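You operate a simulated robot arm through the tools that you are given. There is no shell and no other tool. Be economical: measure what you need, move in short steps, check, and stop when the job is done.

The job below is to be done with a simulated two-armed robot. You get a single attempt, and the scene is never put back.

## Task
Set the height dial to 30 mm and the travel dial to 60 mm, locking each dial's own lever after.

It is judged by the outcome, as a careful person would: the job done as asked, and still so three seconds after it is handed in. It fails if anything else is knocked over, pushed out of place, dropped, spilled or broken.

## Robot
Two 7-joint arms with two-finger parallel grippers on one trunk, on a base that drives. Base frame: it is fixed to the floor where the robot stands at the start and does not move with it; the origin is under the middle of the robot, x ahead of it, y to its left, z up. Units: cm, degrees, N and s.
The left shoulder is at the start at [11, 16.9, 151.1], the right one opposite. With the tool pointing down near the work surface each hand reaches from about 44 to 76 cm from the robot's upright axis, wherever it stands, measured 20 degrees to its own side. Places, roughly: edge screw [90, -30, 140]; height dial [70, 10, 130]; height lever [70, 0, 110]; outlet lever [70, -20, 110]; top screw [90, -30, 150]; travel dial [70, 10, 70]; travel lever [80, -10, 70]. Payload 1.57 kg a hand.
The tool frame of a hand sits at the grasp point between the pads (the TCP): z along the fingers, y along the line on which they close. The tips reach 3 cm beyond it. The gripper opens to 8 cm. The fingers are 1.7 cm wide and 1.2 cm thick; the gripper's body (4 by 8.2 cm) begins 8 cm behind the TCP.
Orientation is told as [roll, pitch, yaw] about the base's x, y, z axes, in that order, counted from this pose: with the fingers straight down and closing along the base's y, the tool's x points along the base's -x, its y along +y and its z along -z.

## Interface
- The arms move only by the tool play_rows. It takes "left_commands", "right_commands" or both (then of equal length, played together; a hand with none holds still); each is a list of rows, each a list of 3 entries, a list of its own where there are three numbers: the shift along the tool's x, y, z in cm, then the turn, a rotation vector about the tool's x, y, z in degrees, then the finger opening in cm, from 0 to 8. In form: [[[dx, dy, dz], [ax, ay, az], gripper], ...]. A call has 1 to 12 rows; each row shifts and turns the commanded pose from where the row before left it, along the tool's axes as they then stand. A row lasts 0.2 s, in which the tool goes at most 5 cm and 8.6 degrees; a call with a longer step from one row to the next is refused whole, and so is a gripper value outside its range. Where a pose cannot be reached the arm comes as near as it can. A force on the tool above 40 N (or 10 N above the force at the start of the call, whichever is more), or a blocked arm, ends the call early, and 0.2 s more pass. The fingers move at their own pace (about 7.2 cm/s each) and stop on an object; they squeeze with about 27 N. The grip force told is the motor's: it shows also when the fingers shut on nothing. Time passes only in rows, and 0.2 s behind the last, so rows that do not move let the fingers close. It gives the time, the measured TCP pose, the force on the tool (base axes), the opening and the grip force at its end, in the units of the frame above (readings bear some noise), with the torque about the TCP (base axes, N m) and any sound that the robot's microphone picked up.
- Cameras (640 x 400 px; columns grow to the right, rows downward): "scene" is now at [16.31, 0.9, 170.37]; the picture's right is [0.14, -0.99, 0.00], its down [-0.72, -0.10, -0.69] and it looks along [0.68, 0.10, -0.73] (base axes); focal length 278 px, centre (320, 200). "left" rides on the left gripper at [7.2, 0.7, -12.2] in its tool frame; the picture's right is [-0.09, 1.00, 0.00], its down [-0.84, -0.08, -0.54] and it looks along [-0.54, -0.05, 0.84] (tool axes); focal length 238 px, centre (320, 200). "right" rides on the right gripper at [7.2, -0.7, -12.2] in its tool frame; the picture's right is [0.09, 1.00, 0.00], its down [-0.84, 0.08, -0.54] and it looks along [-0.54, 0.05, 0.84] (tool axes); focal length 238 px, centre (320, 200). There is no depth. A picture from a camera that has moved, and an enlarged one, comes with that camera's place and axes in the base frame and with its lens. The place of the scene camera against the robot may be out by one fixed shift of up to 1.2 cm in any direction.
- camera(camera): a new picture of that camera. No time passes.
- move_column(by): slides the trunk up (or, below 0, down) by that many cm; the arms and the scene camera ride with it, the base frame stays. It gives what a move gives, with no picture.
- drive_base(legs): drives the robot by 1 to 6 legs, each [ahead, left, turn to the left] in cm, cm and degrees, along the robot's own axes; the way and the turn of a leg run together, so that a leg with both is an arc; at most 150 cm and 180 degrees a leg. The arms and the cameras ride along, it lands a little off, and it stops where it bumps. It gives what a move gives.
- head_to(pan, tilt): turns the head with the scene camera to pan (to the left, within 86 degrees either way) and tilt (down, from -29 to 69), counted from straight ahead of the robot. It gives what a move gives.
- enlarge(camera, box): a new picture of the part [left, top, right, bottom] of that camera's present view, enlarged. No time passes.
- close_job(): hands the job in; it is judged then, once.

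Go step by step. Nothing tells you exact positions but the pictures and the camera data: compare them with the known pose of the tool, close in by small moves and look again before you grip or let go. The budget is 120 turns and 88 pictures, counting those below and the enlarged ones. Unless the task says otherwise, let go and move clear before handing in, and close with one line.

The tools are called after "Emit:" by a JSON object that holds its "method" and its "body". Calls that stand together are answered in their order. play_rows: Moves the arms, as the interface text tells. Its arguments: {"type":"object","properties":{"left_commands":{"type":"array","items":{"type":"array"}},"right_commands":{"type":"array","items":{"type":"array"}}},"required":[]} The other tools are called the same way: move_column (by) slides the trunk up or down; drive_base (legs) drives the base; head_to (pan, tilt) turns the head that bears the scene camera; camera (camera) takes a picture; enlarge (camera, box) takes an enlarged picture of a part of a camera's view; close_job () hands the job in.

At the start:

```text
time_s: 0.0
left_eef_pos: [64.67, 29.56, 114.95]
left_ee_rot: [0.0, 0.0, 0.0]
left_contact_force: [0.6, -0.4, -0.7]
left_ft_torque: [0.0, -0.02, 0.04]
left_grip_width: 8.0
left_finger_force: 0.0
right_eef_pos: [62.68, -36.09, 114.98]
right_ee_rot: [0.0, 0.0, 0.0]
right_contact_force: [0.8, -0.1, 0.2]
right_ft_torque: [-0.04, -0.01, 0.01]
right_grip_width: 8.02
right_finger_force: 0.0
trunk travel left (down, up): [-82.5, 6.5]
robot x, y, heading: [-0.02, -0.06, -0.2]
head pan, tilt: [8.0, 46.5]
```

scene: 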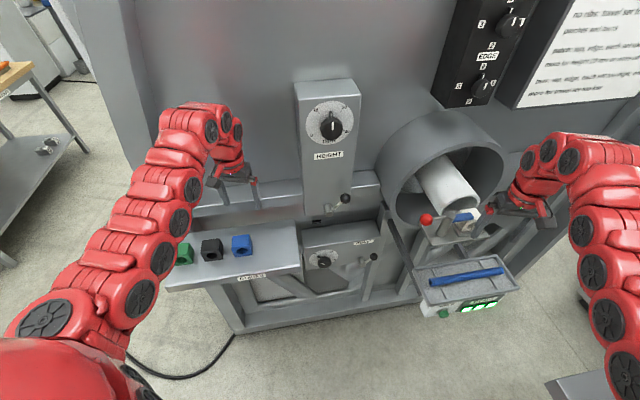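
right: 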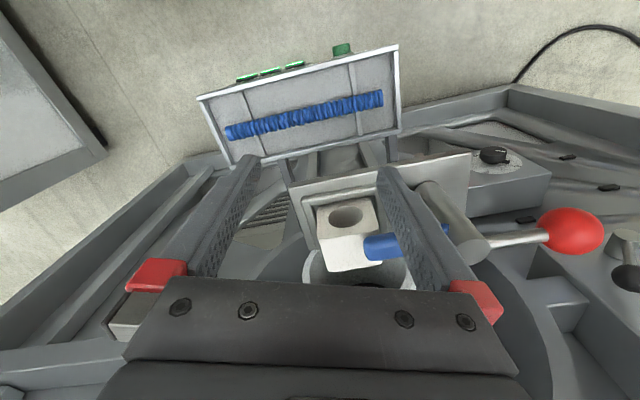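
left: 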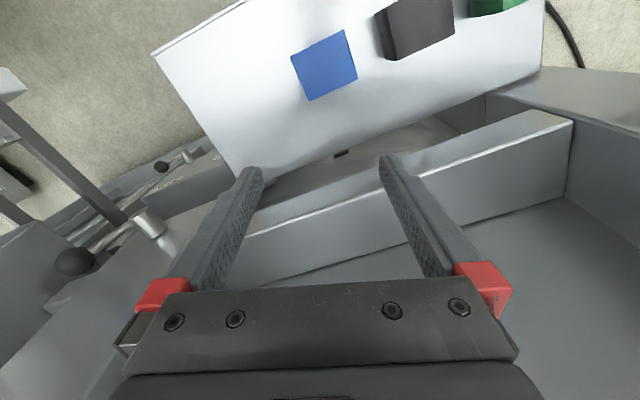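

I see a machine with the height dial up on a grey box and the travel dial lower down, each with a lever near it. I'll enlarge these first.

Emit:
{"method": "enlarge", "body": {"camera": "scene", "box": [280, 70, 400, 220]}}

Emit:
{"method": "enlarge", "body": {"camera": "scene", "box": [280, 210, 400, 285]}}

Emit:
{"method": "enlarge", "body": {"camera": "scene", "box": [430, 0, 640, 120]}}

```text
2.67 times, centred on (340, 145) of scene
camera zoom: at [16.31, 0.9, 170.37], right [0.14, -0.99, 0.0], down [-0.72, -0.1, -0.69], along [0.68, 0.1, -0.73], focal length 742 px, centre (267, 347)
```

zoom: 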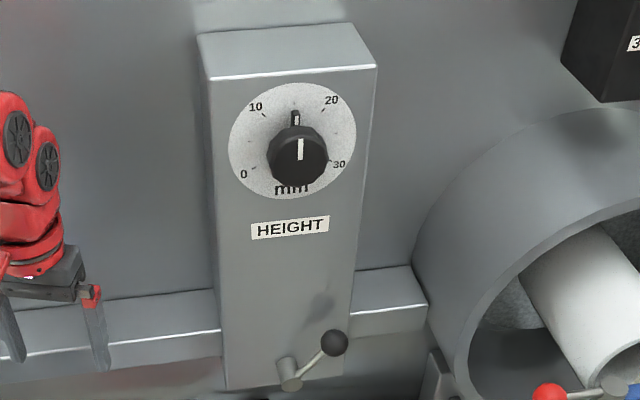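

```text
5.33 times, centred on (340, 248) of scene
camera zoom: at [16.31, 0.9, 170.37], right [0.14, -0.99, 0.0], down [-0.72, -0.1, -0.69], along [0.68, 0.1, -0.73], focal length 1485 px, centre (213, -53)
```

zoom: 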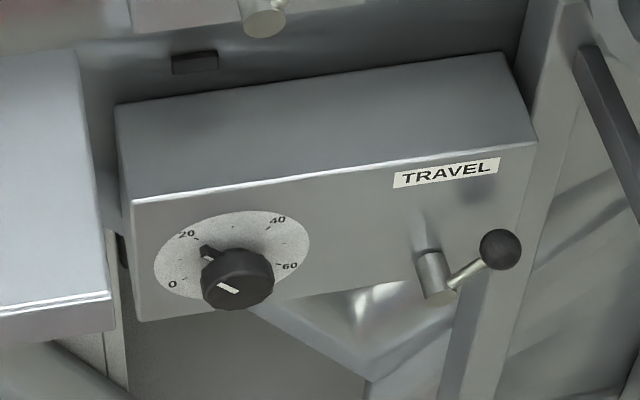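

```text
3.05 times, centred on (535, 60) of scene
camera zoom: at [16.31, 0.9, 170.37], right [0.14, -0.99, 0.0], down [-0.72, -0.1, -0.69], along [0.68, 0.1, -0.73], focal length 848 px, centre (-335, 627)
```

zoom: 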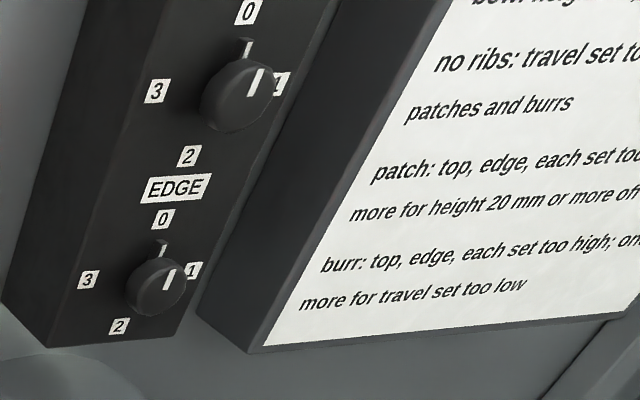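

The height dial reads about 15 and travel about 23. There is a sign, so I'll turn the head to read it and see the dials face-on.

Emit:
{"method": "head_to", "body": {"pan": -20, "tilt": 25}}

Emit:
{"method": "camera", "body": {"camera": "scene"}}

Emit:
{"method": "enlarge", "body": {"camera": "scene", "box": [280, 40, 480, 200]}}

```text
time_s: 0.9
left_eef_pos: [64.7, 29.49, 115.0]
left_ee_rot: [0.0, 0.0, 0.0]
left_contact_force: [0.1, -0.4, -0.2]
left_ft_torque: [0.03, 0.0, 0.06]
left_grip_width: 7.97
left_finger_force: 0.0
right_eef_pos: [62.73, -36.21, 114.96]
right_ee_rot: [-0.1, 0.0, 0.0]
right_contact_force: [-0.4, 0.0, -0.1]
right_ft_torque: [-0.02, -0.02, 0.06]
right_grip_width: 8.0
right_finger_force: 0.1
trunk travel left (down, up): [-82.5, 6.5]
robot x, y, heading: [0.12, -0.15, 0.2]
head pan, tilt: [-20.0, 25.0]
```

```text
81 pictures are left
camera scene: at [17.04, -3.35, 173.64], right [-0.34, -0.94, 0.0], down [-0.4, 0.14, -0.91], along [0.85, -0.31, -0.42], focal length 278 px, centre (320, 200)
```

scene: 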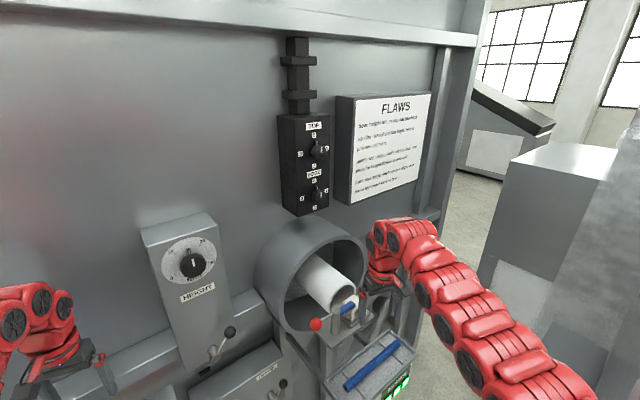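

```text
2.50 times, centred on (380, 120) of scene
camera zoom: at [17.04, -3.35, 173.64], right [-0.34, -0.94, 0.0], down [-0.4, 0.14, -0.91], along [0.85, -0.31, -0.42], focal length 696 px, centre (170, 400)
```

zoom: 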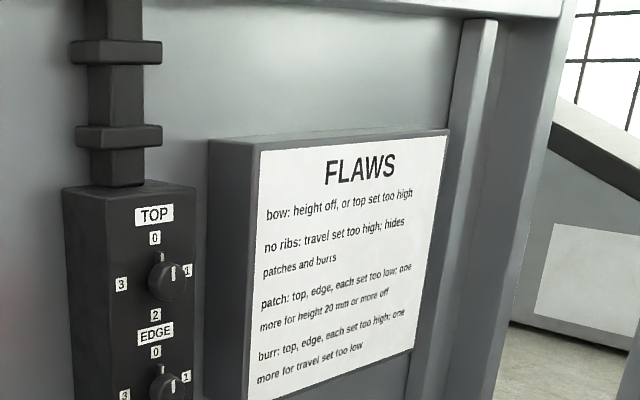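

The sign only covers flaws and says nothing about the levers. The machine face looks turned by about 18°. I'll lift and pull back the left hand and pitch it forward for a closer look.

Emit:
{"method": "play_rows", "body": {"left_commands": [[[3, 0, -3.5], [0, 0, 0], 8], [[3, 0, -3.5], [0, 0, 0], 8], [[3, 0, -3.5], [0, 0, 0], 8], [[3, 0, -3.5], [0, 0, 0], 8], [[3, 0, -3.5], [0, 0, 0], 8], [[0, 0, 0], [0, -8.5, 0], 8], [[0, 0, 0], [0, -8.5, 0], 8], [[0, 0, 0], [0, -8.5, 0], 8], [[0, 0, 0], [0, -8.5, 0], 8], [[0, 0, 0], [0, -8.5, 0], 8], [[0, 0, 0], [0, -8.5, 0], 8], [[0, 0, 0], [0, -8.5, 0], 8]]}}

Emit:
{"method": "play_rows", "body": {"left_commands": [[[0, 0, 0], [0, -8.5, 0], 8], [[0, 0, 0], [0, -8.5, 0], 8], [[0, 0, 0], [0, -8.5, 0], 8], [[0, 0, 0], [0, -5, 0], 8], [[0, -3, 0], [-6, 0, 0], 8], [[0, -3, 0], [-6, 0, 0], 8], [[0, -3, 0], [-6, 0, 0], 8], [[0, -3, 0], [0, 0, 0], 8]]}}

Emit:
{"method": "camera", "body": {"camera": "left"}}

Emit:
{"method": "head_to", "body": {"pan": 8, "tilt": 42}}

Emit:
{"method": "camera", "body": {"camera": "scene"}}

```text
time_s: 3.5
left_eef_pos: [62.37, 29.7, 117.77]
left_ee_rot: [0.0, 0.0, 0.0]
left_contact_force: [0.3, -0.4, 0.2]
left_ft_torque: [-0.02, 0.02, 0.0]
left_grip_width: 8.02
left_finger_force: 0.0
left hand out of reach, approached as far as the arm can: row 1, 2, 3, 4, 5, 6, 7, 8, 9, 10, 11, 12
right_eef_pos: [62.75, -36.12, 114.93]
right_ee_rot: [-0.1, 0.1, 0.0]
right_contact_force: [-0.4, -0.8, 0.0]
right_ft_torque: [-0.01, -0.01, -0.02]
right_grip_width: 8.0
right_finger_force: 0.1
trunk travel left (down, up): [-82.5, 6.5]
robot x, y, heading: [0.0, -0.25, 0.0]
head pan, tilt: [-20.0, 25.0]
```

```text
time_s: 5.3
left_eef_pos: [64.6, 24.3, 111.89]
left_ee_rot: [6.1, 0.2, 0.2]
left_contact_force: [-0.2, 0.6, 0.3]
left_ft_torque: [0.03, -0.01, -0.01]
left_grip_width: 8.0
left_finger_force: 0.1
left hand out of reach, approached as far as the arm can: row 1, 2, 3, 4, 5, 6, 7
right_eef_pos: [62.84, -36.28, 114.82]
right_ee_rot: [0.1, -0.1, 0.1]
right_contact_force: [-0.2, -0.1, -0.6]
right_ft_torque: [0.04, -0.02, 0.0]
right_grip_width: 8.02
right_finger_force: 0.0
trunk travel left (down, up): [-82.5, 6.5]
robot x, y, heading: [0.27, 0.01, 0.1]
head pan, tilt: [-20.0, 25.0]
```

```text
79 pictures are left
camera left: at [57.41, 23.66, 124.16], right [0.09, 0.99, 0.11], down [0.84, -0.13, 0.53], along [0.54, 0.04, -0.84], focal length 238 px, centre (320, 200)
```

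left: 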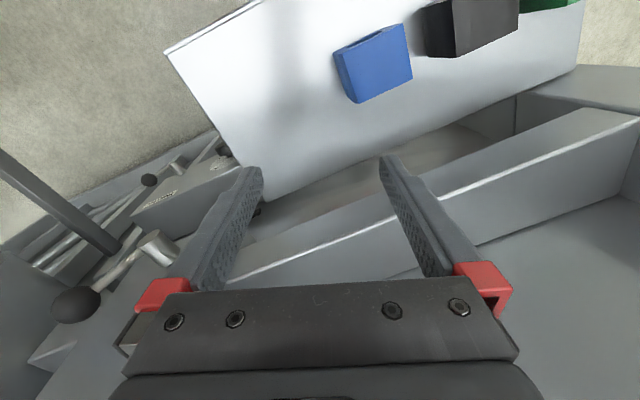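

```text
time_s: 6.3
left_eef_pos: [64.56, 24.41, 111.99]
left_ee_rot: [6.0, 0.0, 0.0]
left_contact_force: [-0.1, 0.5, 0.2]
left_ft_torque: [0.02, -0.01, 0.0]
left_grip_width: 7.99
left_finger_force: 0.1
right_eef_pos: [62.85, -36.19, 114.78]
right_ee_rot: [0.0, 0.0, 0.0]
right_contact_force: [0.6, 0.1, 0.0]
right_ft_torque: [0.0, 0.03, -0.02]
right_grip_width: 8.0
right_finger_force: 0.0
trunk travel left (down, up): [-82.5, 6.5]
robot x, y, heading: [0.1, 0.11, -0.0]
head pan, tilt: [8.0, 42.0]
```

```text
78 pictures are left
camera scene: at [16.71, 0.93, 171.02], right [0.14, -0.99, 0.0], down [-0.66, -0.09, -0.74], along [0.74, 0.1, -0.67], focal length 278 px, centre (320, 200)
```

scene: 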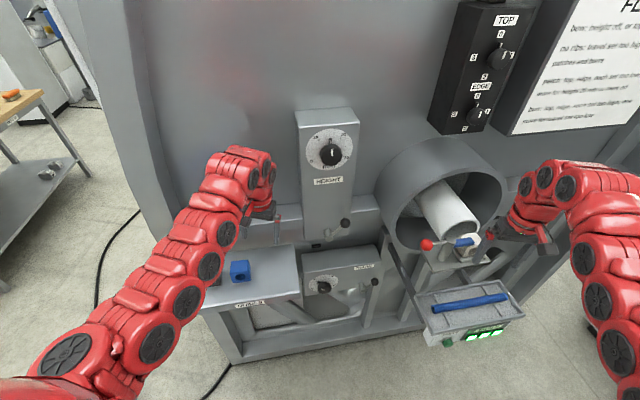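

The hand couldn't reach upward while pointing down. I'll pitch it forward in place first, in small steps.

Emit:
{"method": "play_rows", "body": {"left_commands": [[[0.5, 1, 0], [-3, -8, 0], 8], [[0.5, 1, 0], [-3, -7, 0], 8], [[0.5, 1, 0], [0, -8, 0], 8], [[0.5, 1, 0], [0, -8, 0], 8], [[0, 0, 0], [0, -8, 0], 8], [[0, 0, 0], [0, -8, 0], 8]]}}

```text
time_s: 7.7
left_eef_pos: [65.56, 26.66, 113.16]
left_ee_rot: [14.5, -44.7, -12.7]
left_contact_force: [0.0, -0.1, -0.3]
left_ft_torque: [-0.02, 0.02, 0.0]
left_grip_width: 7.97
left_finger_force: 0.1
left hand out of reach, approached as far as the arm can: row 1
right_eef_pos: [62.69, -36.08, 115.03]
right_ee_rot: [-0.1, 0.0, 0.0]
right_contact_force: [-0.7, 0.3, 0.9]
right_ft_torque: [0.01, 0.01, 0.02]
right_grip_width: 7.99
right_finger_force: 0.1
trunk travel left (down, up): [-82.5, 6.5]
robot x, y, heading: [0.04, -0.01, 0.0]
head pan, tilt: [8.0, 42.0]
```

Pitching in place works. Now I'll finish the turn so the fingers point into the machine face, level.

Emit:
{"method": "play_rows", "body": {"left_commands": [[[0.5, 0, -1], [-2.57, -6.99, -2.91], 8], [[0.5, 0, -1], [-2.57, -6.99, -2.91], 8], [[0, 0, -1], [-2.57, -6.99, -2.91], 8], [[0, 0, -1], [-2.57, -6.99, -2.91], 8], [[0, 0, -1], [-2.57, -6.99, -2.91], 8], [[0, 0, -1], [-2.57, -6.99, -2.91], 8], [[-1, 0, -1], [0, 0, 0], 8], [[-2, 0, -1], [0, 0, 0], 8]]}}

Emit:
{"method": "camera", "body": {"camera": "left"}}

```text
time_s: 9.5
left_eef_pos: [58.01, 25.17, 117.82]
left_ee_rot: [13.8, -89.8, 4.3]
left_contact_force: [0.1, 0.4, 0.3]
left_ft_torque: [-0.01, -0.01, 0.03]
left_grip_width: 7.99
left_finger_force: 0.0
right_eef_pos: [62.65, -36.13, 115.0]
right_ee_rot: [0.0, 0.0, 0.0]
right_contact_force: [-0.7, -0.4, 0.0]
right_ft_torque: [0.03, -0.03, 0.02]
right_grip_width: 8.0
right_finger_force: 0.1
trunk travel left (down, up): [-82.5, 6.5]
robot x, y, heading: [0.14, 0.12, 0.0]
head pan, tilt: [8.0, 42.0]
```

```text
77 pictures are left
camera left: at [46.13, 21.9, 110.81], right [-0.31, 0.95, 0.09], down [-0.49, -0.24, 0.84], along [0.82, 0.21, 0.54], focal length 238 px, centre (320, 200)
```

left: 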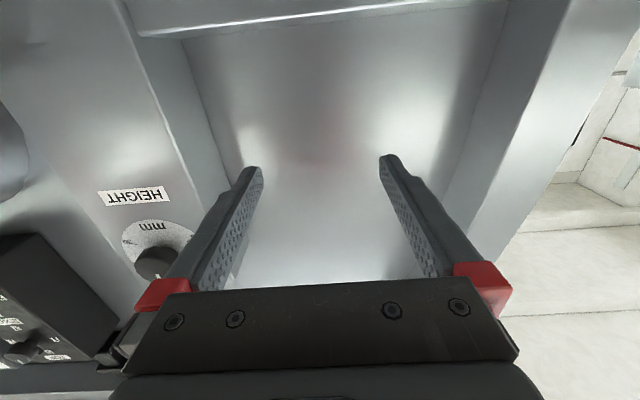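

The dial triangulates to about (73.5, 6.5, 133). I'll bring the left hand to about 12 cm in front of it.

Emit:
{"method": "play_rows", "body": {"left_commands": [[[-1.9, -2.8, -0.8], [0, 0, 0], 8], [[-1.9, -2.8, -0.8], [0, 0, 0], 8], [[-1.9, -2.8, -0.8], [0, 0, 0], 8], [[-1.9, -2.8, -0.6], [0, 0, 0], 8], [[-1.9, -2.8, 0], [0, 0, 0], 8], [[-1.9, -2.8, 0], [0, 0, 0], 8], [[-1.9, -2.8, 0], [0, 0, 0], 8], [[-1.9, -2.8, 0], [0, 0, 0], 8]]}}

Emit:
{"method": "camera", "body": {"camera": "left"}}

Emit:
{"method": "camera", "body": {"camera": "scene"}}

```text
time_s: 11.3
left_eef_pos: [61.58, 9.95, 126.35]
left_ee_rot: [32.4, -89.6, -14.4]
left_contact_force: [-1.4, -0.1, 0.2]
left_ft_torque: [0.02, -0.03, -0.01]
left_grip_width: 7.98
left_finger_force: 0.1
left hand out of reach, approached as far as the arm can: row 1, 2, 3, 4
right_eef_pos: [62.79, -36.05, 114.81]
right_ee_rot: [0.0, 0.0, 0.0]
right_contact_force: [0.3, -0.1, 0.0]
right_ft_torque: [0.02, -0.01, -0.02]
right_grip_width: 8.02
right_finger_force: 0.0
trunk travel left (down, up): [-82.5, 6.5]
robot x, y, heading: [-0.0, 0.09, -0.0]
head pan, tilt: [8.0, 42.0]
```

```text
76 pictures are left
camera left: at [49.7, 6.67, 119.42], right [-0.31, 0.95, 0.1], down [-0.49, -0.24, 0.84], along [0.82, 0.21, 0.54], focal length 238 px, centre (320, 200)
```

left: 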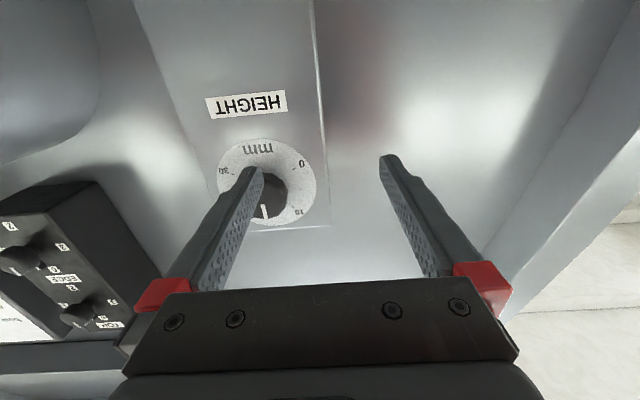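

```text
75 pictures are left
camera scene: at [16.74, 0.81, 171.01], right [0.14, -0.99, 0.0], down [-0.66, -0.09, -0.74], along [0.74, 0.1, -0.67], focal length 278 px, centre (320, 200)
```

scene: 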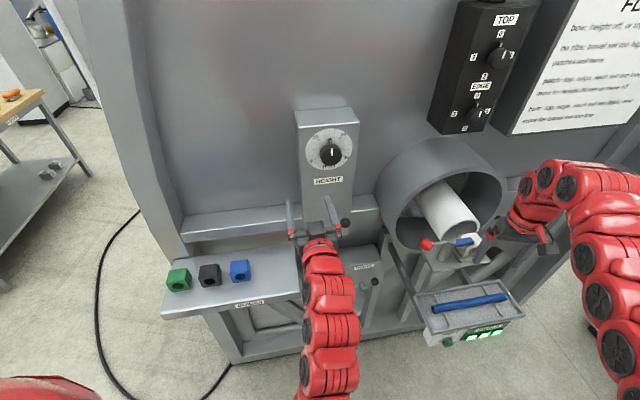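

Good, the arm approaches from below. I'll continue up and over to centre on the dial.

Emit:
{"method": "play_rows", "body": {"left_commands": [[[-1.4, -1.3, -0.3], [0, 0, 0], 8], [[-1.4, -1.4, -0.3], [0, 0, 0], 8], [[-1.4, -1.4, -0.3], [0, 0, 0], 8], [[-1.4, -1.4, -0.3], [0, 0, 0], 8], [[-1.4, -1.4, -0.3], [0, 0, 0], 8], [[0, 0, 0], [0, 0, 0], 8]]}}

Emit:
{"method": "camera", "body": {"camera": "left"}}

Emit:
{"method": "enlarge", "body": {"camera": "scene", "box": [260, 80, 420, 260]}}

```text
time_s: 12.7
left_eef_pos: [62.21, 3.1, 133.57]
left_ee_rot: [23.8, -89.7, -5.7]
left_contact_force: [0.7, -0.1, 0.2]
left_ft_torque: [0.01, -0.02, 0.02]
left_grip_width: 7.99
left_finger_force: 0.1
right_eef_pos: [62.72, -36.1, 114.9]
right_ee_rot: [0.1, 0.0, 0.0]
right_contact_force: [-0.5, 0.3, -0.1]
right_ft_torque: [0.0, -0.02, 0.03]
right_grip_width: 7.99
right_finger_force: 0.2
trunk travel left (down, up): [-82.5, 6.5]
robot x, y, heading: [-0.05, 0.17, -0.0]
head pan, tilt: [8.0, 42.0]
```

```text
74 pictures are left
camera left: at [50.36, -0.16, 126.46], right [-0.31, 0.95, 0.09], down [-0.49, -0.24, 0.84], along [0.82, 0.21, 0.54], focal length 238 px, centre (320, 200)
```

left: 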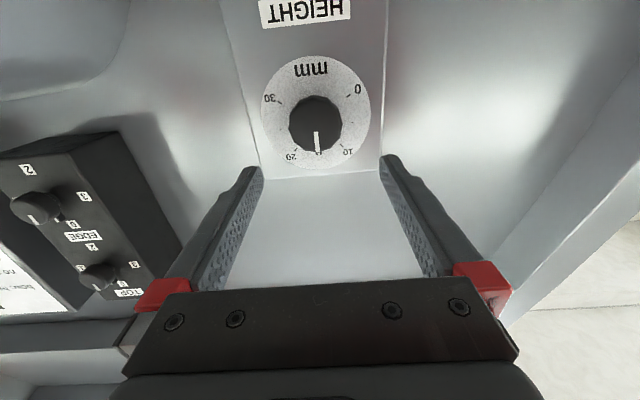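

```text
2.22 times, centred on (340, 170) of scene
camera zoom: at [16.64, 0.99, 171.02], right [0.14, -0.99, 0.0], down [-0.66, -0.09, -0.74], along [0.74, 0.1, -0.67], focal length 619 px, centre (276, 267)
```

zoom: 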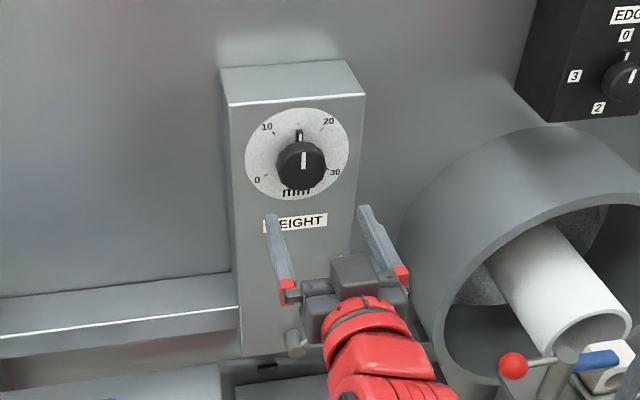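

The knob is about 5 cm across and sticks out about 2.5 cm. The hand is nearly aligned, so I'll trim it, pre-rotate −30° about the finger axis and advance 7 cm.

Emit:
{"method": "play_rows", "body": {"left_commands": [[[0.7, -0.4, 0], [0, 0, 0], 8], [[0, 0, 0], [0, 0, -7.5], 8], [[0, 0, 0], [0, 0, -7.5], 8], [[0, 0, 0], [0, 0, -7.5], 8], [[0, 0, 0], [0, 0, -7.5], 8], [[0, 0, 1.5], [0, 0, 0], 8], [[0, 0, 1.5], [0, 0, 0], 8], [[0, 0, 1.5], [0, 0, 0], 8], [[0, 0, 1.5], [0, 0, 0], 8], [[0, 0, 1], [0, 0, 0], 8]]}}

Emit:
{"method": "camera", "body": {"camera": "left"}}

Emit:
{"method": "enlarge", "body": {"camera": "scene", "box": [260, 80, 420, 260]}}

```text
time_s: 14.9
left_eef_pos: [68.95, 4.62, 132.73]
left_ee_rot: [-89.4, -60.3, 107.6]
left_contact_force: [0.2, -0.4, -0.3]
left_ft_torque: [0.01, 0.0, 0.02]
left_grip_width: 8.0
left_finger_force: 0.0
right_eef_pos: [62.71, -36.08, 115.02]
right_ee_rot: [0.0, 0.0, 0.0]
right_contact_force: [0.4, 0.1, 1.0]
right_ft_torque: [0.03, -0.02, 0.01]
right_grip_width: 7.98
right_finger_force: 0.0
trunk travel left (down, up): [-82.5, 6.5]
robot x, y, heading: [-0.01, -0.21, 0.4]
head pan, tilt: [8.0, 42.0]
```

```text
72 pictures are left
camera left: at [58.26, -1.9, 126.29], right [-0.28, 0.86, -0.42], down [-0.62, 0.17, 0.77], along [0.73, 0.48, 0.49], focal length 238 px, centre (320, 200)
```

left: 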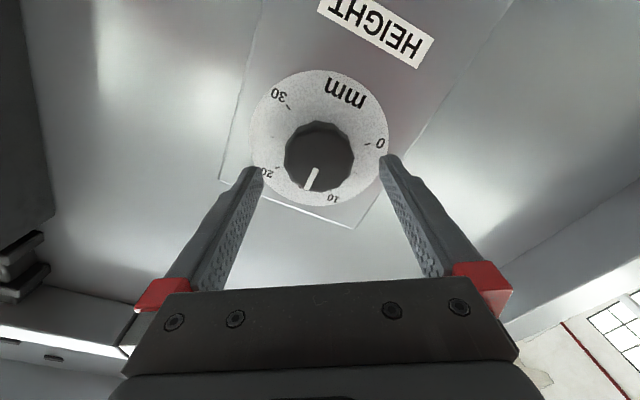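

```text
2.22 times, centred on (340, 170) of scene
camera zoom: at [16.68, 0.94, 171.02], right [0.14, -0.99, 0.0], down [-0.66, -0.09, -0.74], along [0.74, 0.1, -0.67], focal length 619 px, centre (276, 267)
```

zoom: 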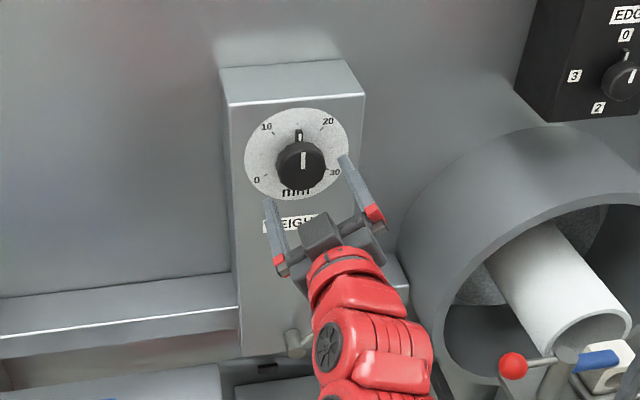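

The knob front is about (75.3, 6.75, 133.1) and the alignment is good. I'll advance 5.3 cm and close.

Emit:
{"method": "play_rows", "body": {"left_commands": [[[-0.3, 0, 1.3], [0, 0, 0], 8], [[0, 0, 1], [0, 0, 0], 8], [[0, 0, 1], [0, 0, 0], 8], [[0, 0, 1], [0, 0, 0], 8], [[0, 0, 1], [0, 0, 0], 8]]}}

Emit:
{"method": "camera", "body": {"camera": "left"}}

Emit:
{"method": "enlarge", "body": {"camera": "scene", "box": [280, 100, 380, 220]}}

```text
time_s: 16.1
left_eef_pos: [73.33, 6.39, 133.42]
left_ee_rot: [-90.1, -59.9, 108.4]
left_contact_force: [-23.1, -4.6, 1.1]
left_ft_torque: [-0.15, 0.54, 0.93]
left_grip_width: 8.04
left_finger_force: 0.0
right_eef_pos: [62.35, -36.29, 115.11]
right_ee_rot: [0.1, -0.2, -0.1]
right_contact_force: [0.1, 0.8, 0.1]
right_ft_torque: [-0.01, 0.01, 0.02]
right_grip_width: 8.0
right_finger_force: 0.1
trunk travel left (down, up): [-82.5, 6.5]
robot x, y, heading: [0.2, -0.16, -0.0]
head pan, tilt: [8.0, 42.0]
```

```text
70 pictures are left
camera left: at [62.68, -0.29, 126.87], right [-0.28, 0.86, -0.42], down [-0.63, 0.17, 0.76], along [0.73, 0.48, 0.49], focal length 238 px, centre (320, 200)
```

left: 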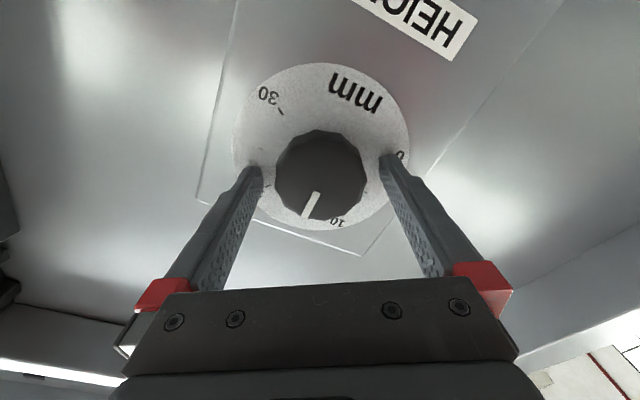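

```text
3.33 times, centred on (330, 160) of scene
camera zoom: at [15.99, 0.76, 171.09], right [0.14, -0.99, 0.0], down [-0.66, -0.09, -0.75], along [0.74, 0.1, -0.67], focal length 928 px, centre (287, 333)
```

zoom: 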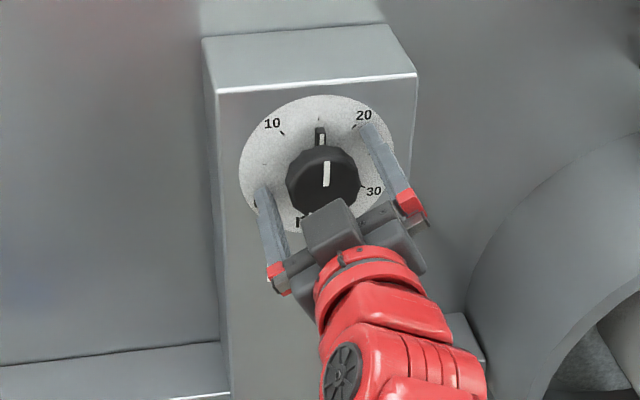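

The tips touched the dial face, so I'll back off 0.6 cm and close on the knob.

Emit:
{"method": "play_rows", "body": {"left_commands": [[[0, 0, -0.6], [0, 0, 0], 8], [[0, 0, 0], [0, 0, 0], 6], [[0, 0, 0], [0, 0, 0], 4], [[0, 0, 0], [0, 0, 0], 3], [[0, 0, 0], [0, 0, 0], 3]]}}

Emit:
{"method": "camera", "body": {"camera": "left"}}

```text
time_s: 17.3
left_eef_pos: [73.29, 6.21, 133.09]
left_ee_rot: [-89.6, -60.0, 107.6]
left_contact_force: [3.2, -1.7, 3.5]
left_ft_torque: [-0.04, 0.08, -0.21]
left_grip_width: 5.29
left_finger_force: 45.1
right_eef_pos: [62.81, -36.27, 114.94]
right_ee_rot: [0.1, 0.1, 0.0]
right_contact_force: [0.1, -0.3, 0.5]
right_ft_torque: [0.01, -0.02, -0.04]
right_grip_width: 8.01
right_finger_force: 0.0
trunk travel left (down, up): [-82.5, 6.5]
robot x, y, heading: [0.03, -0.31, 0.1]
head pan, tilt: [8.0, 42.0]
```

```text
68 pictures are left
camera left: at [62.67, -0.4, 126.57], right [-0.28, 0.86, -0.42], down [-0.62, 0.17, 0.77], along [0.73, 0.47, 0.49], focal length 238 px, centre (320, 200)
```

left: 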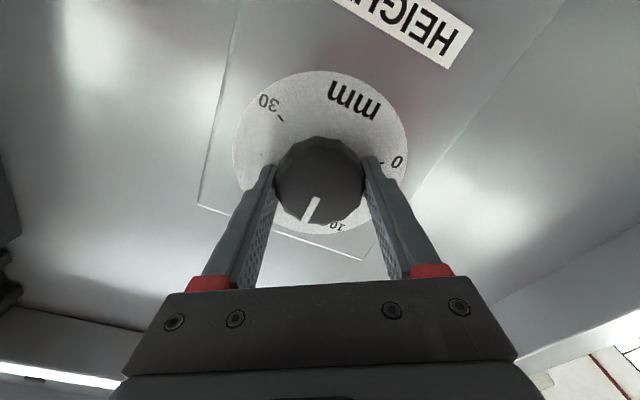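

The knob is gripped at 5.3 cm. I'll try a small clockwise turn to see whether it moves freely.

Emit:
{"method": "play_rows", "body": {"left_commands": [[[0, 0, 0], [0, 0, 5], 3], [[0, 0, 0], [0, 0, 5], 3]]}}

Emit:
{"method": "camera", "body": {"camera": "left"}}

```text
time_s: 17.9
left_eef_pos: [73.46, 6.26, 133.05]
left_ee_rot: [-89.5, -70.1, 107.4]
left_contact_force: [1.2, -2.7, 3.5]
left_ft_torque: [-0.89, -0.41, -0.19]
left_grip_width: 5.34
left_finger_force: 44.9
right_eef_pos: [62.71, -36.08, 114.97]
right_ee_rot: [0.0, 0.0, -0.1]
right_contact_force: [0.1, -0.8, 0.5]
right_ft_torque: [-0.01, -0.01, 0.0]
right_grip_width: 8.0
right_finger_force: 0.1
trunk travel left (down, up): [-82.5, 6.5]
robot x, y, heading: [-0.2, -0.31, -0.1]
head pan, tilt: [8.0, 42.0]
```

```text
67 pictures are left
camera left: at [62.29, 0.71, 126.11], right [-0.3, 0.92, -0.25], down [-0.58, 0.03, 0.81], along [0.76, 0.39, 0.52], focal length 238 px, centre (320, 200)
```

left: 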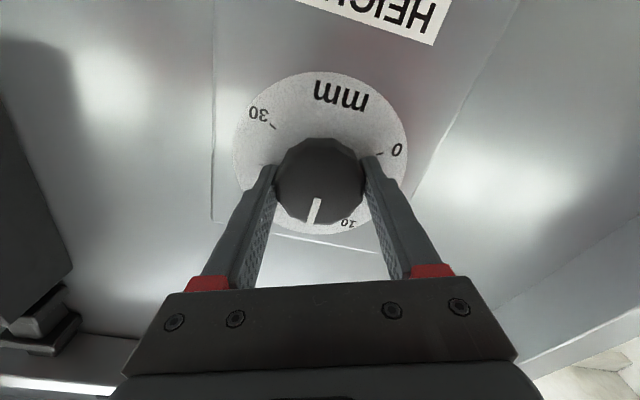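

Torque rose to about 1 N·m while the knob slipped in the fingers, so the dial appears to be locked. I'll let go, back off and look at the lever.

Emit:
{"method": "play_rows", "body": {"left_commands": [[[0, 0, 0], [0, 0, 0], 8], [[0, 0, 0], [0, 0, 0], 8], [[0, 0, -2], [0, 0, 0], 8], [[0, 0, -3], [0, 0, 5], 8], [[0, 0, -3], [0, 0, 5], 8], [[0, 0, -3], [0, 0, 5], 8], [[0, 0, -3], [0, 0, 5], 8], [[2, 0, -2], [0, 0, 0], 8], [[3, 0, 0], [0, 0, 0], 8], [[3, 0, 0], [0, 0, 0], 8]]}}

Emit:
{"method": "camera", "body": {"camera": "left"}}

Emit:
{"method": "enlarge", "body": {"camera": "scene", "box": [280, 100, 400, 270]}}

```text
time_s: 20.1
left_eef_pos: [58.24, 1.36, 124.97]
left_ee_rot: [29.9, -89.7, -11.9]
left_contact_force: [0.5, 0.3, 0.1]
left_ft_torque: [0.01, 0.0, -0.01]
left_grip_width: 8.01
left_finger_force: 0.0
right_eef_pos: [62.74, -36.12, 115.08]
right_ee_rot: [0.0, -0.1, 0.0]
right_contact_force: [-0.2, -0.4, 0.9]
right_ft_torque: [-0.01, 0.02, 0.02]
right_grip_width: 7.99
right_finger_force: 0.0
trunk travel left (down, up): [-82.5, 6.5]
robot x, y, heading: [0.12, -0.02, 0.3]
head pan, tilt: [8.0, 42.0]
```

```text
66 pictures are left
camera left: at [46.27, -1.84, 117.86], right [-0.31, 0.95, 0.09], down [-0.49, -0.24, 0.84], along [0.82, 0.21, 0.54], focal length 238 px, centre (320, 200)
```

left: 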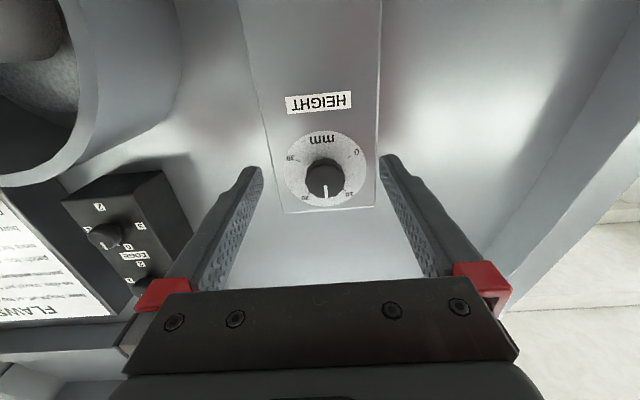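

```text
2.35 times, centred on (340, 185) of scene
camera zoom: at [16.64, 0.97, 171.02], right [0.14, -0.99, 0.0], down [-0.66, -0.09, -0.74], along [0.74, 0.1, -0.67], focal length 655 px, centre (273, 235)
```

zoom: 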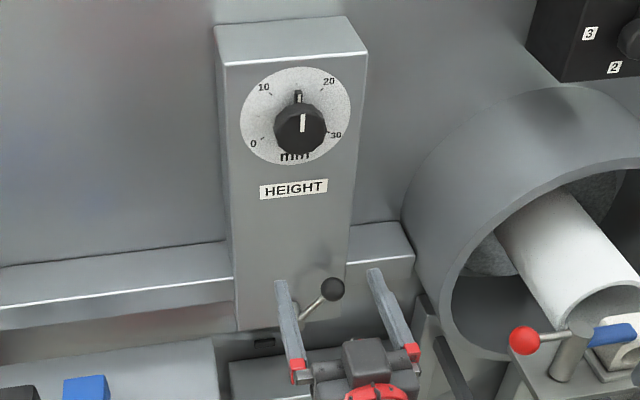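

The dial hasn't moved and still reads 15, so the lever needs unlocking first. Triangulation puts the lever ball at about (74.6, 1.7, 109.3) and its hub at about (74.7, 6.5, 102.5). I'll go in front of the ball with the fingers partly closed.

Emit:
{"method": "play_rows", "body": {"left_commands": [[[2, -0.6, 0], [0, 0, 0], 6], [[2, -0.6, 0], [0, 0, 0], 5], [[2, -0.6, 0], [0, 0, 0], 5], [[2, -0.6, 0], [0, 0, 0], 5], [[2, -0.6, 1], [0, 0, 0], 5], [[2, -0.6, 1], [0, 0, 0], 5], [[2, -0.6, 1], [0, 0, 0], 5], [[1.7, -0.6, 1], [0, 0, 0], 5], [[0, 0, 1], [0, 0, 0], 5]]}}

Emit:
{"method": "camera", "body": {"camera": "left"}}

Emit:
{"method": "camera", "body": {"camera": "scene"}}

```text
time_s: 22.1
left_eef_pos: [64.37, -1.77, 109.23]
left_ee_rot: [27.1, -89.9, -9.1]
left_contact_force: [0.7, -1.1, -0.8]
left_ft_torque: [0.0, 0.0, 0.0]
left_grip_width: 4.99
left_finger_force: 0.0
right_eef_pos: [62.88, -36.12, 114.91]
right_ee_rot: [0.0, 0.0, 0.0]
right_contact_force: [0.2, -0.4, -0.2]
right_ft_torque: [-0.02, -0.02, -0.01]
right_grip_width: 8.02
right_finger_force: 0.1
trunk travel left (down, up): [-82.5, 6.5]
robot x, y, heading: [-0.27, -0.06, 0.1]
head pan, tilt: [8.0, 42.0]
```

```text
64 pictures are left
camera left: at [52.54, -4.88, 102.11], right [-0.31, 0.95, 0.09], down [-0.49, -0.24, 0.84], along [0.82, 0.21, 0.54], focal length 238 px, centre (320, 200)
```

left: 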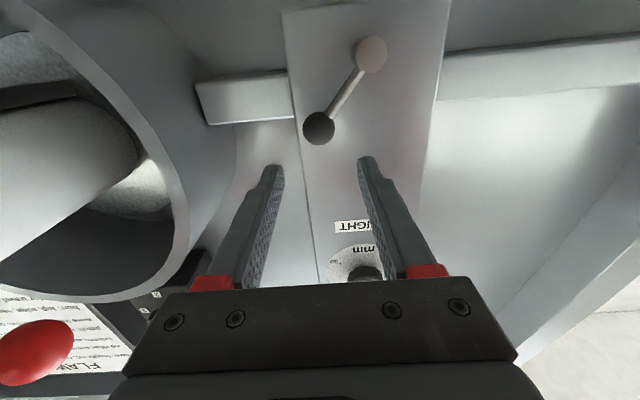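

```text
63 pictures are left
camera scene: at [16.67, 0.96, 171.02], right [0.14, -0.99, 0.0], down [-0.66, -0.09, -0.74], along [0.74, 0.1, -0.67], focal length 278 px, centre (320, 200)
```

scene: 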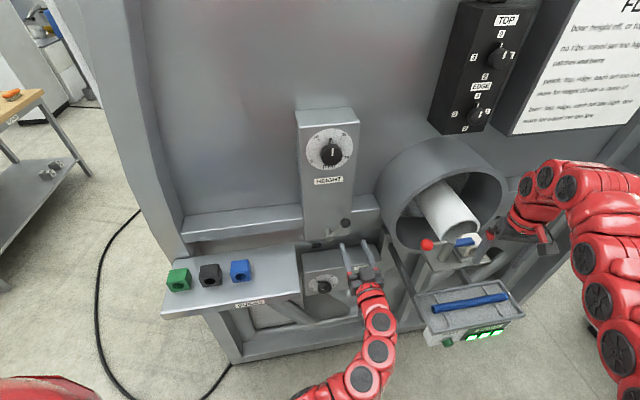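

The ball is centred between the fingers. I'll advance 9.6 cm so the fingers straddle it.

Emit:
{"method": "play_rows", "body": {"left_commands": [[[0.2, 0, 1.6], [0, 0, 0], 5], [[0, 0, 2], [0, 0, 0], 5], [[0, 0, 2], [0, 0, 0], 5], [[0, 0, 2], [0, 0, 0], 5], [[0, 0, 1], [0, 0, 0], 5], [[0, 0, 1], [0, 0, 0], 5]]}}

Emit:
{"method": "camera", "body": {"camera": "left"}}

```text
time_s: 23.5
left_eef_pos: [73.58, 1.43, 109.21]
left_ee_rot: [27.5, -89.9, -9.5]
left_contact_force: [0.2, 0.8, 0.3]
left_ft_torque: [-0.03, 0.02, -0.01]
left_grip_width: 5.01
left_finger_force: 0.1
right_eef_pos: [62.83, -36.17, 114.97]
right_ee_rot: [0.0, -0.1, 0.1]
right_contact_force: [0.0, 0.1, -0.3]
right_ft_torque: [-0.01, -0.03, -0.02]
right_grip_width: 8.0
right_finger_force: 0.1
trunk travel left (down, up): [-82.5, 6.5]
robot x, y, heading: [-0.07, 0.03, 0.1]
head pan, tilt: [8.0, 42.0]
```

```text
62 pictures are left
camera left: at [61.71, -1.83, 102.02], right [-0.31, 0.95, 0.09], down [-0.49, -0.24, 0.84], along [0.82, 0.21, 0.54], focal length 238 px, centre (320, 200)
```

left: 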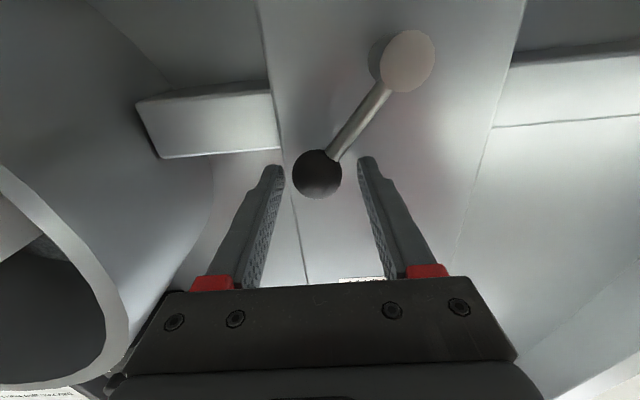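

The fingers straddle the ball. I'll push it counter-clockwise along its arc and watch the force.

Emit:
{"method": "play_rows", "body": {"left_commands": [[[0, 0.7, 0], [0, 0, 0], 5], [[-0.3, 0.7, 0], [0, 0, 0], 5], [[-0.4, 0.7, 0], [0, 0, 0], 5], [[-0.4, 0.7, 0], [0, 0, 0], 5], [[-0.2, 0.7, 0], [0, 0, 0], 5]]}}

Emit:
{"method": "camera", "body": {"camera": "left"}}

```text
time_s: 24.7
left_eef_pos: [72.36, 4.69, 110.39]
left_ee_rot: [34.1, -89.8, -16.2]
left_contact_force: [0.8, -1.7, 0.1]
left_ft_torque: [0.0, -0.01, -0.03]
left_grip_width: 5.13
left_finger_force: 0.7
right_eef_pos: [62.8, -36.23, 115.0]
right_ee_rot: [0.0, 0.0, -0.1]
right_contact_force: [-0.5, -1.5, 0.0]
right_ft_torque: [0.01, 0.02, -0.01]
right_grip_width: 8.01
right_finger_force: 0.1
trunk travel left (down, up): [-82.5, 6.5]
robot x, y, heading: [0.15, -0.01, 0.1]
head pan, tilt: [8.0, 42.0]
```

```text
61 pictures are left
camera left: at [60.47, 1.53, 103.32], right [-0.31, 0.95, 0.09], down [-0.49, -0.24, 0.84], along [0.82, 0.21, 0.54], focal length 238 px, centre (320, 200)
```

left: 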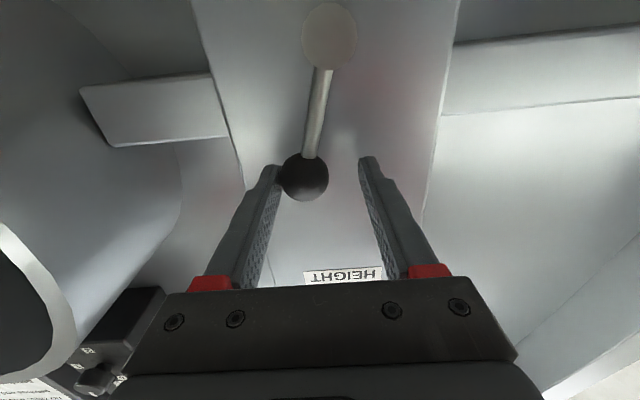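

The lever turns easily. I'll continue counter-clockwise in small steps towards its other end.

Emit:
{"method": "play_rows", "body": {"left_commands": [[[-0.1, 0.8, 0], [0, 0, 0], 5], [[0, 0.8, 0], [0, 0, 0], 5], [[0, 0.8, 0], [0, 0, 0], 5], [[0.1, 0.8, 0], [0, 0, 0], 5]]}}

Emit:
{"method": "camera", "body": {"camera": "left"}}

```text
time_s: 25.7
left_eef_pos: [71.33, 7.87, 110.4]
left_ee_rot: [28.9, -89.8, -10.9]
left_contact_force: [-1.1, -1.0, 1.6]
left_ft_torque: [0.02, -0.01, -0.04]
left_grip_width: 5.09
left_finger_force: 0.9
right_eef_pos: [62.75, -36.11, 115.09]
right_ee_rot: [0.0, 0.0, 0.0]
right_contact_force: [0.2, 0.5, -0.4]
right_ft_torque: [-0.04, 0.01, -0.03]
right_grip_width: 8.0
right_finger_force: 0.1
trunk travel left (down, up): [-82.5, 6.5]
robot x, y, heading: [-0.21, 0.23, -0.1]
head pan, tilt: [8.0, 42.0]
```

```text
60 pictures are left
camera left: at [59.53, 4.65, 103.34], right [-0.31, 0.95, 0.09], down [-0.49, -0.24, 0.84], along [0.82, 0.21, 0.54], focal length 238 px, centre (320, 200)
```

left: 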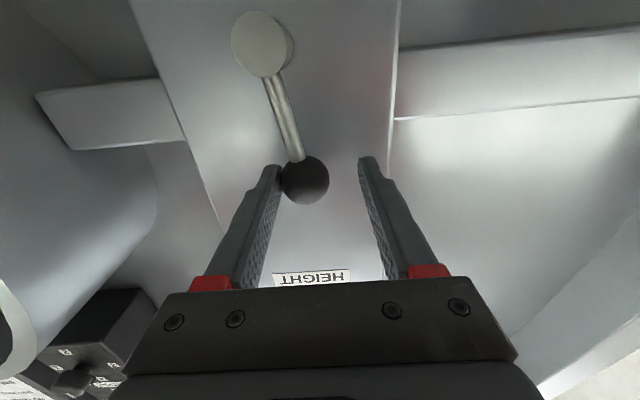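

Emit:
{"method": "play_rows", "body": {"left_commands": [[[0.3, 0.7, 0], [0, 0, 0], 5], [[0.4, 0.7, 0], [0, 0, 0], 5], [[0.5, 0.7, 0], [0, 0, 0], 5], [[0.6, 0.6, 0], [0, 0, 0], 5]]}}

Emit:
{"method": "camera", "body": {"camera": "left"}}

```text
time_s: 26.7
left_eef_pos: [70.66, 10.42, 108.48]
left_ee_rot: [21.0, -89.7, -3.0]
left_contact_force: [0.0, -1.2, 1.4]
left_ft_torque: [-0.01, 0.0, -0.04]
left_grip_width: 5.1
left_finger_force: 0.4
right_eef_pos: [62.69, -36.22, 114.96]
right_ee_rot: [0.0, -0.1, 0.1]
right_contact_force: [0.5, -0.6, -0.1]
right_ft_torque: [-0.04, -0.03, -0.02]
right_grip_width: 8.01
right_finger_force: 0.1
trunk travel left (down, up): [-82.5, 6.5]
robot x, y, heading: [-0.07, -0.13, -0.0]
head pan, tilt: [8.0, 42.0]
```

```text
59 pictures are left
camera left: at [58.74, 7.19, 101.44], right [-0.31, 0.95, 0.09], down [-0.49, -0.24, 0.84], along [0.82, 0.21, 0.54], focal length 238 px, centre (320, 200)
```

left: 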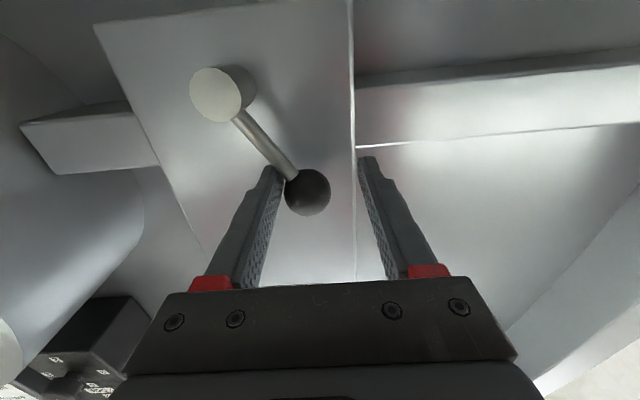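

Emit:
{"method": "play_rows", "body": {"left_commands": [[[0.7, 0.5, 0], [0, 0, 0], 5], [[0.7, 0.5, 0], [0, 0, 0], 5], [[0.7, 0.4, 0], [0, 0, 0], 5]]}}

Emit:
{"method": "camera", "body": {"camera": "left"}}

```text
time_s: 27.5
left_eef_pos: [70.06, 10.93, 107.13]
left_ee_rot: [172.9, -89.6, -155.3]
left_contact_force: [8.9, -18.0, 34.3]
left_ft_torque: [-1.07, -1.0, -0.25]
left_grip_width: 6.77
left_finger_force: 10.0
right_eef_pos: [62.55, -36.69, 114.94]
right_ee_rot: [0.2, -0.1, 0.0]
right_contact_force: [-0.2, -1.2, 0.7]
right_ft_torque: [0.01, -0.01, -0.01]
right_grip_width: 7.98
right_finger_force: 0.1
trunk travel left (down, up): [-82.5, 6.5]
robot x, y, heading: [-0.1, 0.03, -0.1]
head pan, tilt: [8.0, 42.0]
```

```text
58 pictures are left
camera left: at [58.23, 7.91, 99.9], right [-0.3, 0.95, 0.09], down [-0.5, -0.24, 0.83], along [0.81, 0.21, 0.55], focal length 238 px, centre (320, 200)
```

left: 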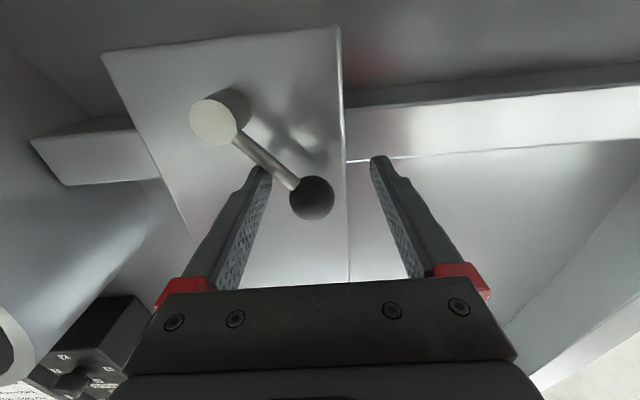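

The lever stopped at the far end, now clearly swung left and presumably unlocked. I'll relieve the pressure, retreat and return to the dial.

Emit:
{"method": "play_rows", "body": {"left_commands": [[[-1, -0.3, 0], [0, 0, 0], 7], [[-0.3, 0, -1], [0, 0, 0], 7], [[0, 0, -3], [0, 0, 0], 7], [[0, 0, -3], [0, 0, 0], 8], [[0, 0, -3], [0, 0, 0], 8], [[-4, -0.8, 0], [0, 0, 0], 8], [[-4, -0.8, 0], [0, 0, 0], 8], [[-4, -0.8, 0], [0, 0, 0], 8], [[-4, -0.8, 0], [0, 0, 0], 8], [[-4, -0.8, 0], [0, 0, 0], 8], [[-4, -0.8, 0], [0, 0, 0], 8]]}}

Emit:
{"method": "enlarge", "body": {"camera": "scene", "box": [280, 100, 400, 270]}}

```text
time_s: 29.9
left_eef_pos: [62.07, 3.62, 132.1]
left_ee_rot: [51.0, -89.8, -33.0]
left_contact_force: [-0.6, 0.6, 0.5]
left_ft_torque: [0.03, 0.0, -0.02]
left_grip_width: 7.99
left_finger_force: 0.0
right_eef_pos: [62.83, -36.2, 115.06]
right_ee_rot: [-0.1, 0.1, -0.1]
right_contact_force: [-0.8, -0.1, 0.4]
right_ft_torque: [0.04, 0.01, 0.0]
right_grip_width: 7.98
right_finger_force: 0.1
trunk travel left (down, up): [-82.5, 6.5]
robot x, y, heading: [0.23, 0.2, -0.1]
head pan, tilt: [8.0, 42.0]
```

```text
2.35 times, centred on (340, 185) of scene
camera zoom: at [16.66, 0.86, 171.02], right [0.14, -0.99, 0.0], down [-0.66, -0.09, -0.74], along [0.74, 0.1, -0.67], focal length 655 px, centre (273, 235)
```

zoom: 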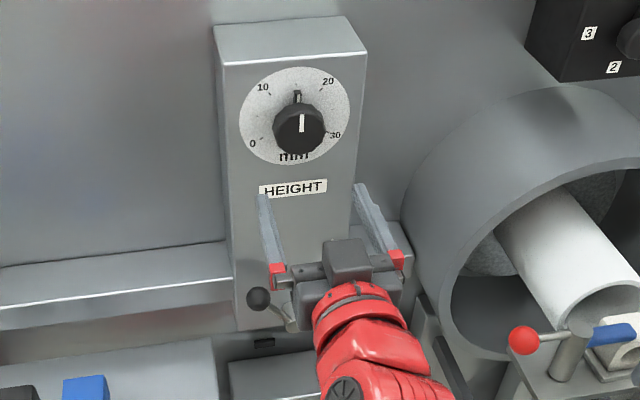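

The lever is now at the left and the dial still reads 15. I'll go back onto the knob with a −30° pre-rotation and grip.

Emit:
{"method": "play_rows", "body": {"left_commands": [[[-1, -0.9, 1], [0, 0, 0], 8], [[0, 0, 1], [0, 0, -7.5], 8], [[0, 0, 1], [0, 0, -7.5], 8], [[0, 0, 1], [0, 0, -7.5], 8], [[0, 0, 1], [0, 0, -7.5], 8], [[0, 0, 2], [0, 0, 0], 8], [[0, 0, 2], [0, 0, 0], 8], [[0, 0, 1.6], [0, 0, 0], 8], [[0, 0, 0.5], [0, 0, 0], 8]]}}

Emit:
{"method": "play_rows", "body": {"left_commands": [[[0, 0, 0], [0, 0, 0], 6], [[0, 0, 0], [0, 0, 0], 4], [[0, 0, 0], [0, 0, 0], 3], [[0, 0, 0], [0, 0, 0], 3], [[0, 0, 0], [0, 0, 5], 3], [[0, 0, 0], [0, 0, 5], 3]]}}

Emit:
{"method": "camera", "body": {"camera": "left"}}

```text
time_s: 31.9
left_eef_pos: [73.1, 6.31, 132.85]
left_ee_rot: [-89.8, -60.1, 107.8]
left_contact_force: [0.4, -0.1, -0.7]
left_ft_torque: [0.03, -0.03, 0.0]
left_grip_width: 7.99
left_finger_force: 0.1
right_eef_pos: [62.86, -36.03, 114.93]
right_ee_rot: [0.1, 0.0, 0.0]
right_contact_force: [-0.8, 0.0, 0.6]
right_ft_torque: [0.02, 0.01, 0.03]
right_grip_width: 8.02
right_finger_force: 0.0
trunk travel left (down, up): [-82.5, 6.5]
robot x, y, heading: [0.27, 0.03, -0.1]
head pan, tilt: [8.0, 42.0]
```

```text
time_s: 33.3
left_eef_pos: [73.1, 6.18, 132.88]
left_ee_rot: [-89.8, -70.2, 107.8]
left_contact_force: [13.9, -4.2, 20.1]
left_ft_torque: [-0.19, 0.47, -0.27]
left_grip_width: 5.3
left_finger_force: 44.9
right_eef_pos: [62.85, -36.26, 115.05]
right_ee_rot: [0.2, 0.0, 0.0]
right_contact_force: [0.7, -0.2, -0.1]
right_ft_torque: [0.02, 0.02, 0.0]
right_grip_width: 8.0
right_finger_force: 0.1
trunk travel left (down, up): [-82.5, 6.5]
robot x, y, heading: [0.21, 0.01, -0.1]
head pan, tilt: [8.0, 42.0]
```

```text
56 pictures are left
camera left: at [62.12, 0.62, 126.02], right [-0.3, 0.92, -0.25], down [-0.58, 0.03, 0.81], along [0.76, 0.39, 0.52], focal length 238 px, centre (320, 200)
```

left: 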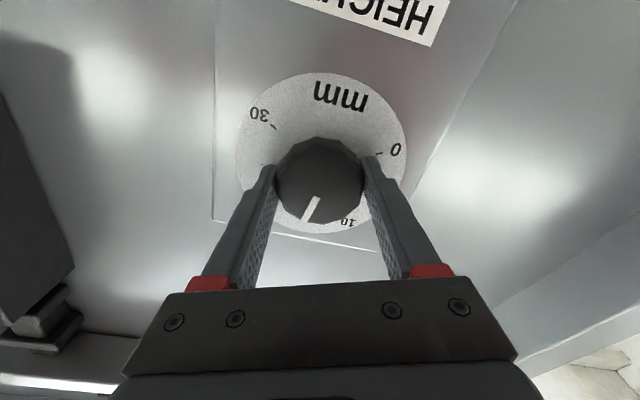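

The knob now turns with the hand. I'll continue clockwise to +30°, with a small upward easing.

Emit:
{"method": "play_rows", "body": {"left_commands": [[[-0.2, 0, -0.1], [0, 0, 6], 3], [[0, 0, 0], [0, 0, 8], 3], [[0, 0, 0], [0, 0, 8], 3], [[0, 0, 0], [0, 0, 8], 3], [[0, 0, 0], [0, 0, 8], 3], [[0, 0, 0], [0, 0, 8], 3], [[0, 0, 0], [0, 0, 4], 3]]}}

Emit:
{"method": "camera", "body": {"camera": "left"}}

Emit:
{"method": "enlarge", "body": {"camera": "scene", "box": [280, 100, 380, 200]}}

```text
time_s: 34.9
left_eef_pos: [73.11, 6.13, 132.91]
left_ee_rot: [89.5, -59.7, -71.5]
left_contact_force: [11.1, -3.6, 11.0]
left_ft_torque: [-0.1, 0.12, 0.31]
left_grip_width: 5.3
left_finger_force: 45.4
right_eef_pos: [62.96, -36.17, 114.84]
right_ee_rot: [0.0, -0.1, 0.0]
right_contact_force: [-0.2, -0.4, -0.2]
right_ft_torque: [0.02, -0.01, 0.05]
right_grip_width: 7.99
right_finger_force: 0.0
trunk travel left (down, up): [-82.5, 6.5]
robot x, y, heading: [0.04, -0.21, 0.1]
head pan, tilt: [8.0, 42.0]
```

```text
55 pictures are left
camera left: at [60.2, 6.36, 127.15], right [-0.25, 0.77, 0.58], down [-0.36, -0.63, 0.69], along [0.9, -0.04, 0.44], focal length 238 px, centre (320, 200)
```

left: 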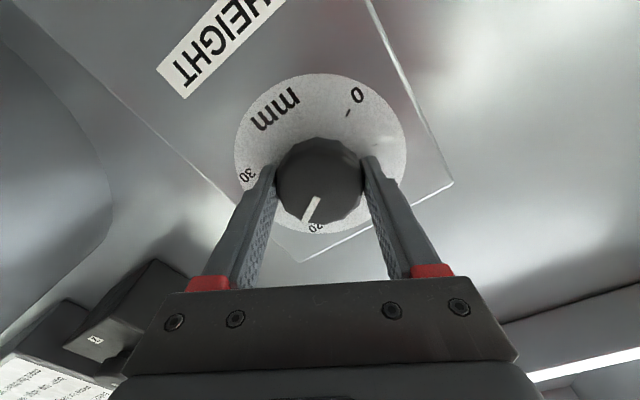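

```text
4.00 times, centred on (330, 150) of scene
camera zoom: at [16.78, 0.82, 171.0], right [0.14, -0.99, 0.0], down [-0.66, -0.09, -0.74], along [0.74, 0.1, -0.67], focal length 1114 px, centre (280, 400)
```

zoom: 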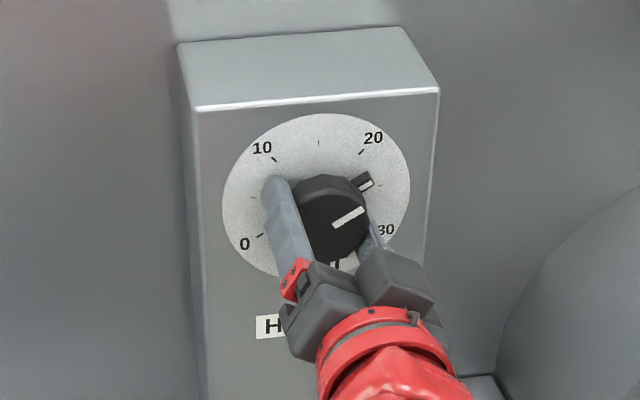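

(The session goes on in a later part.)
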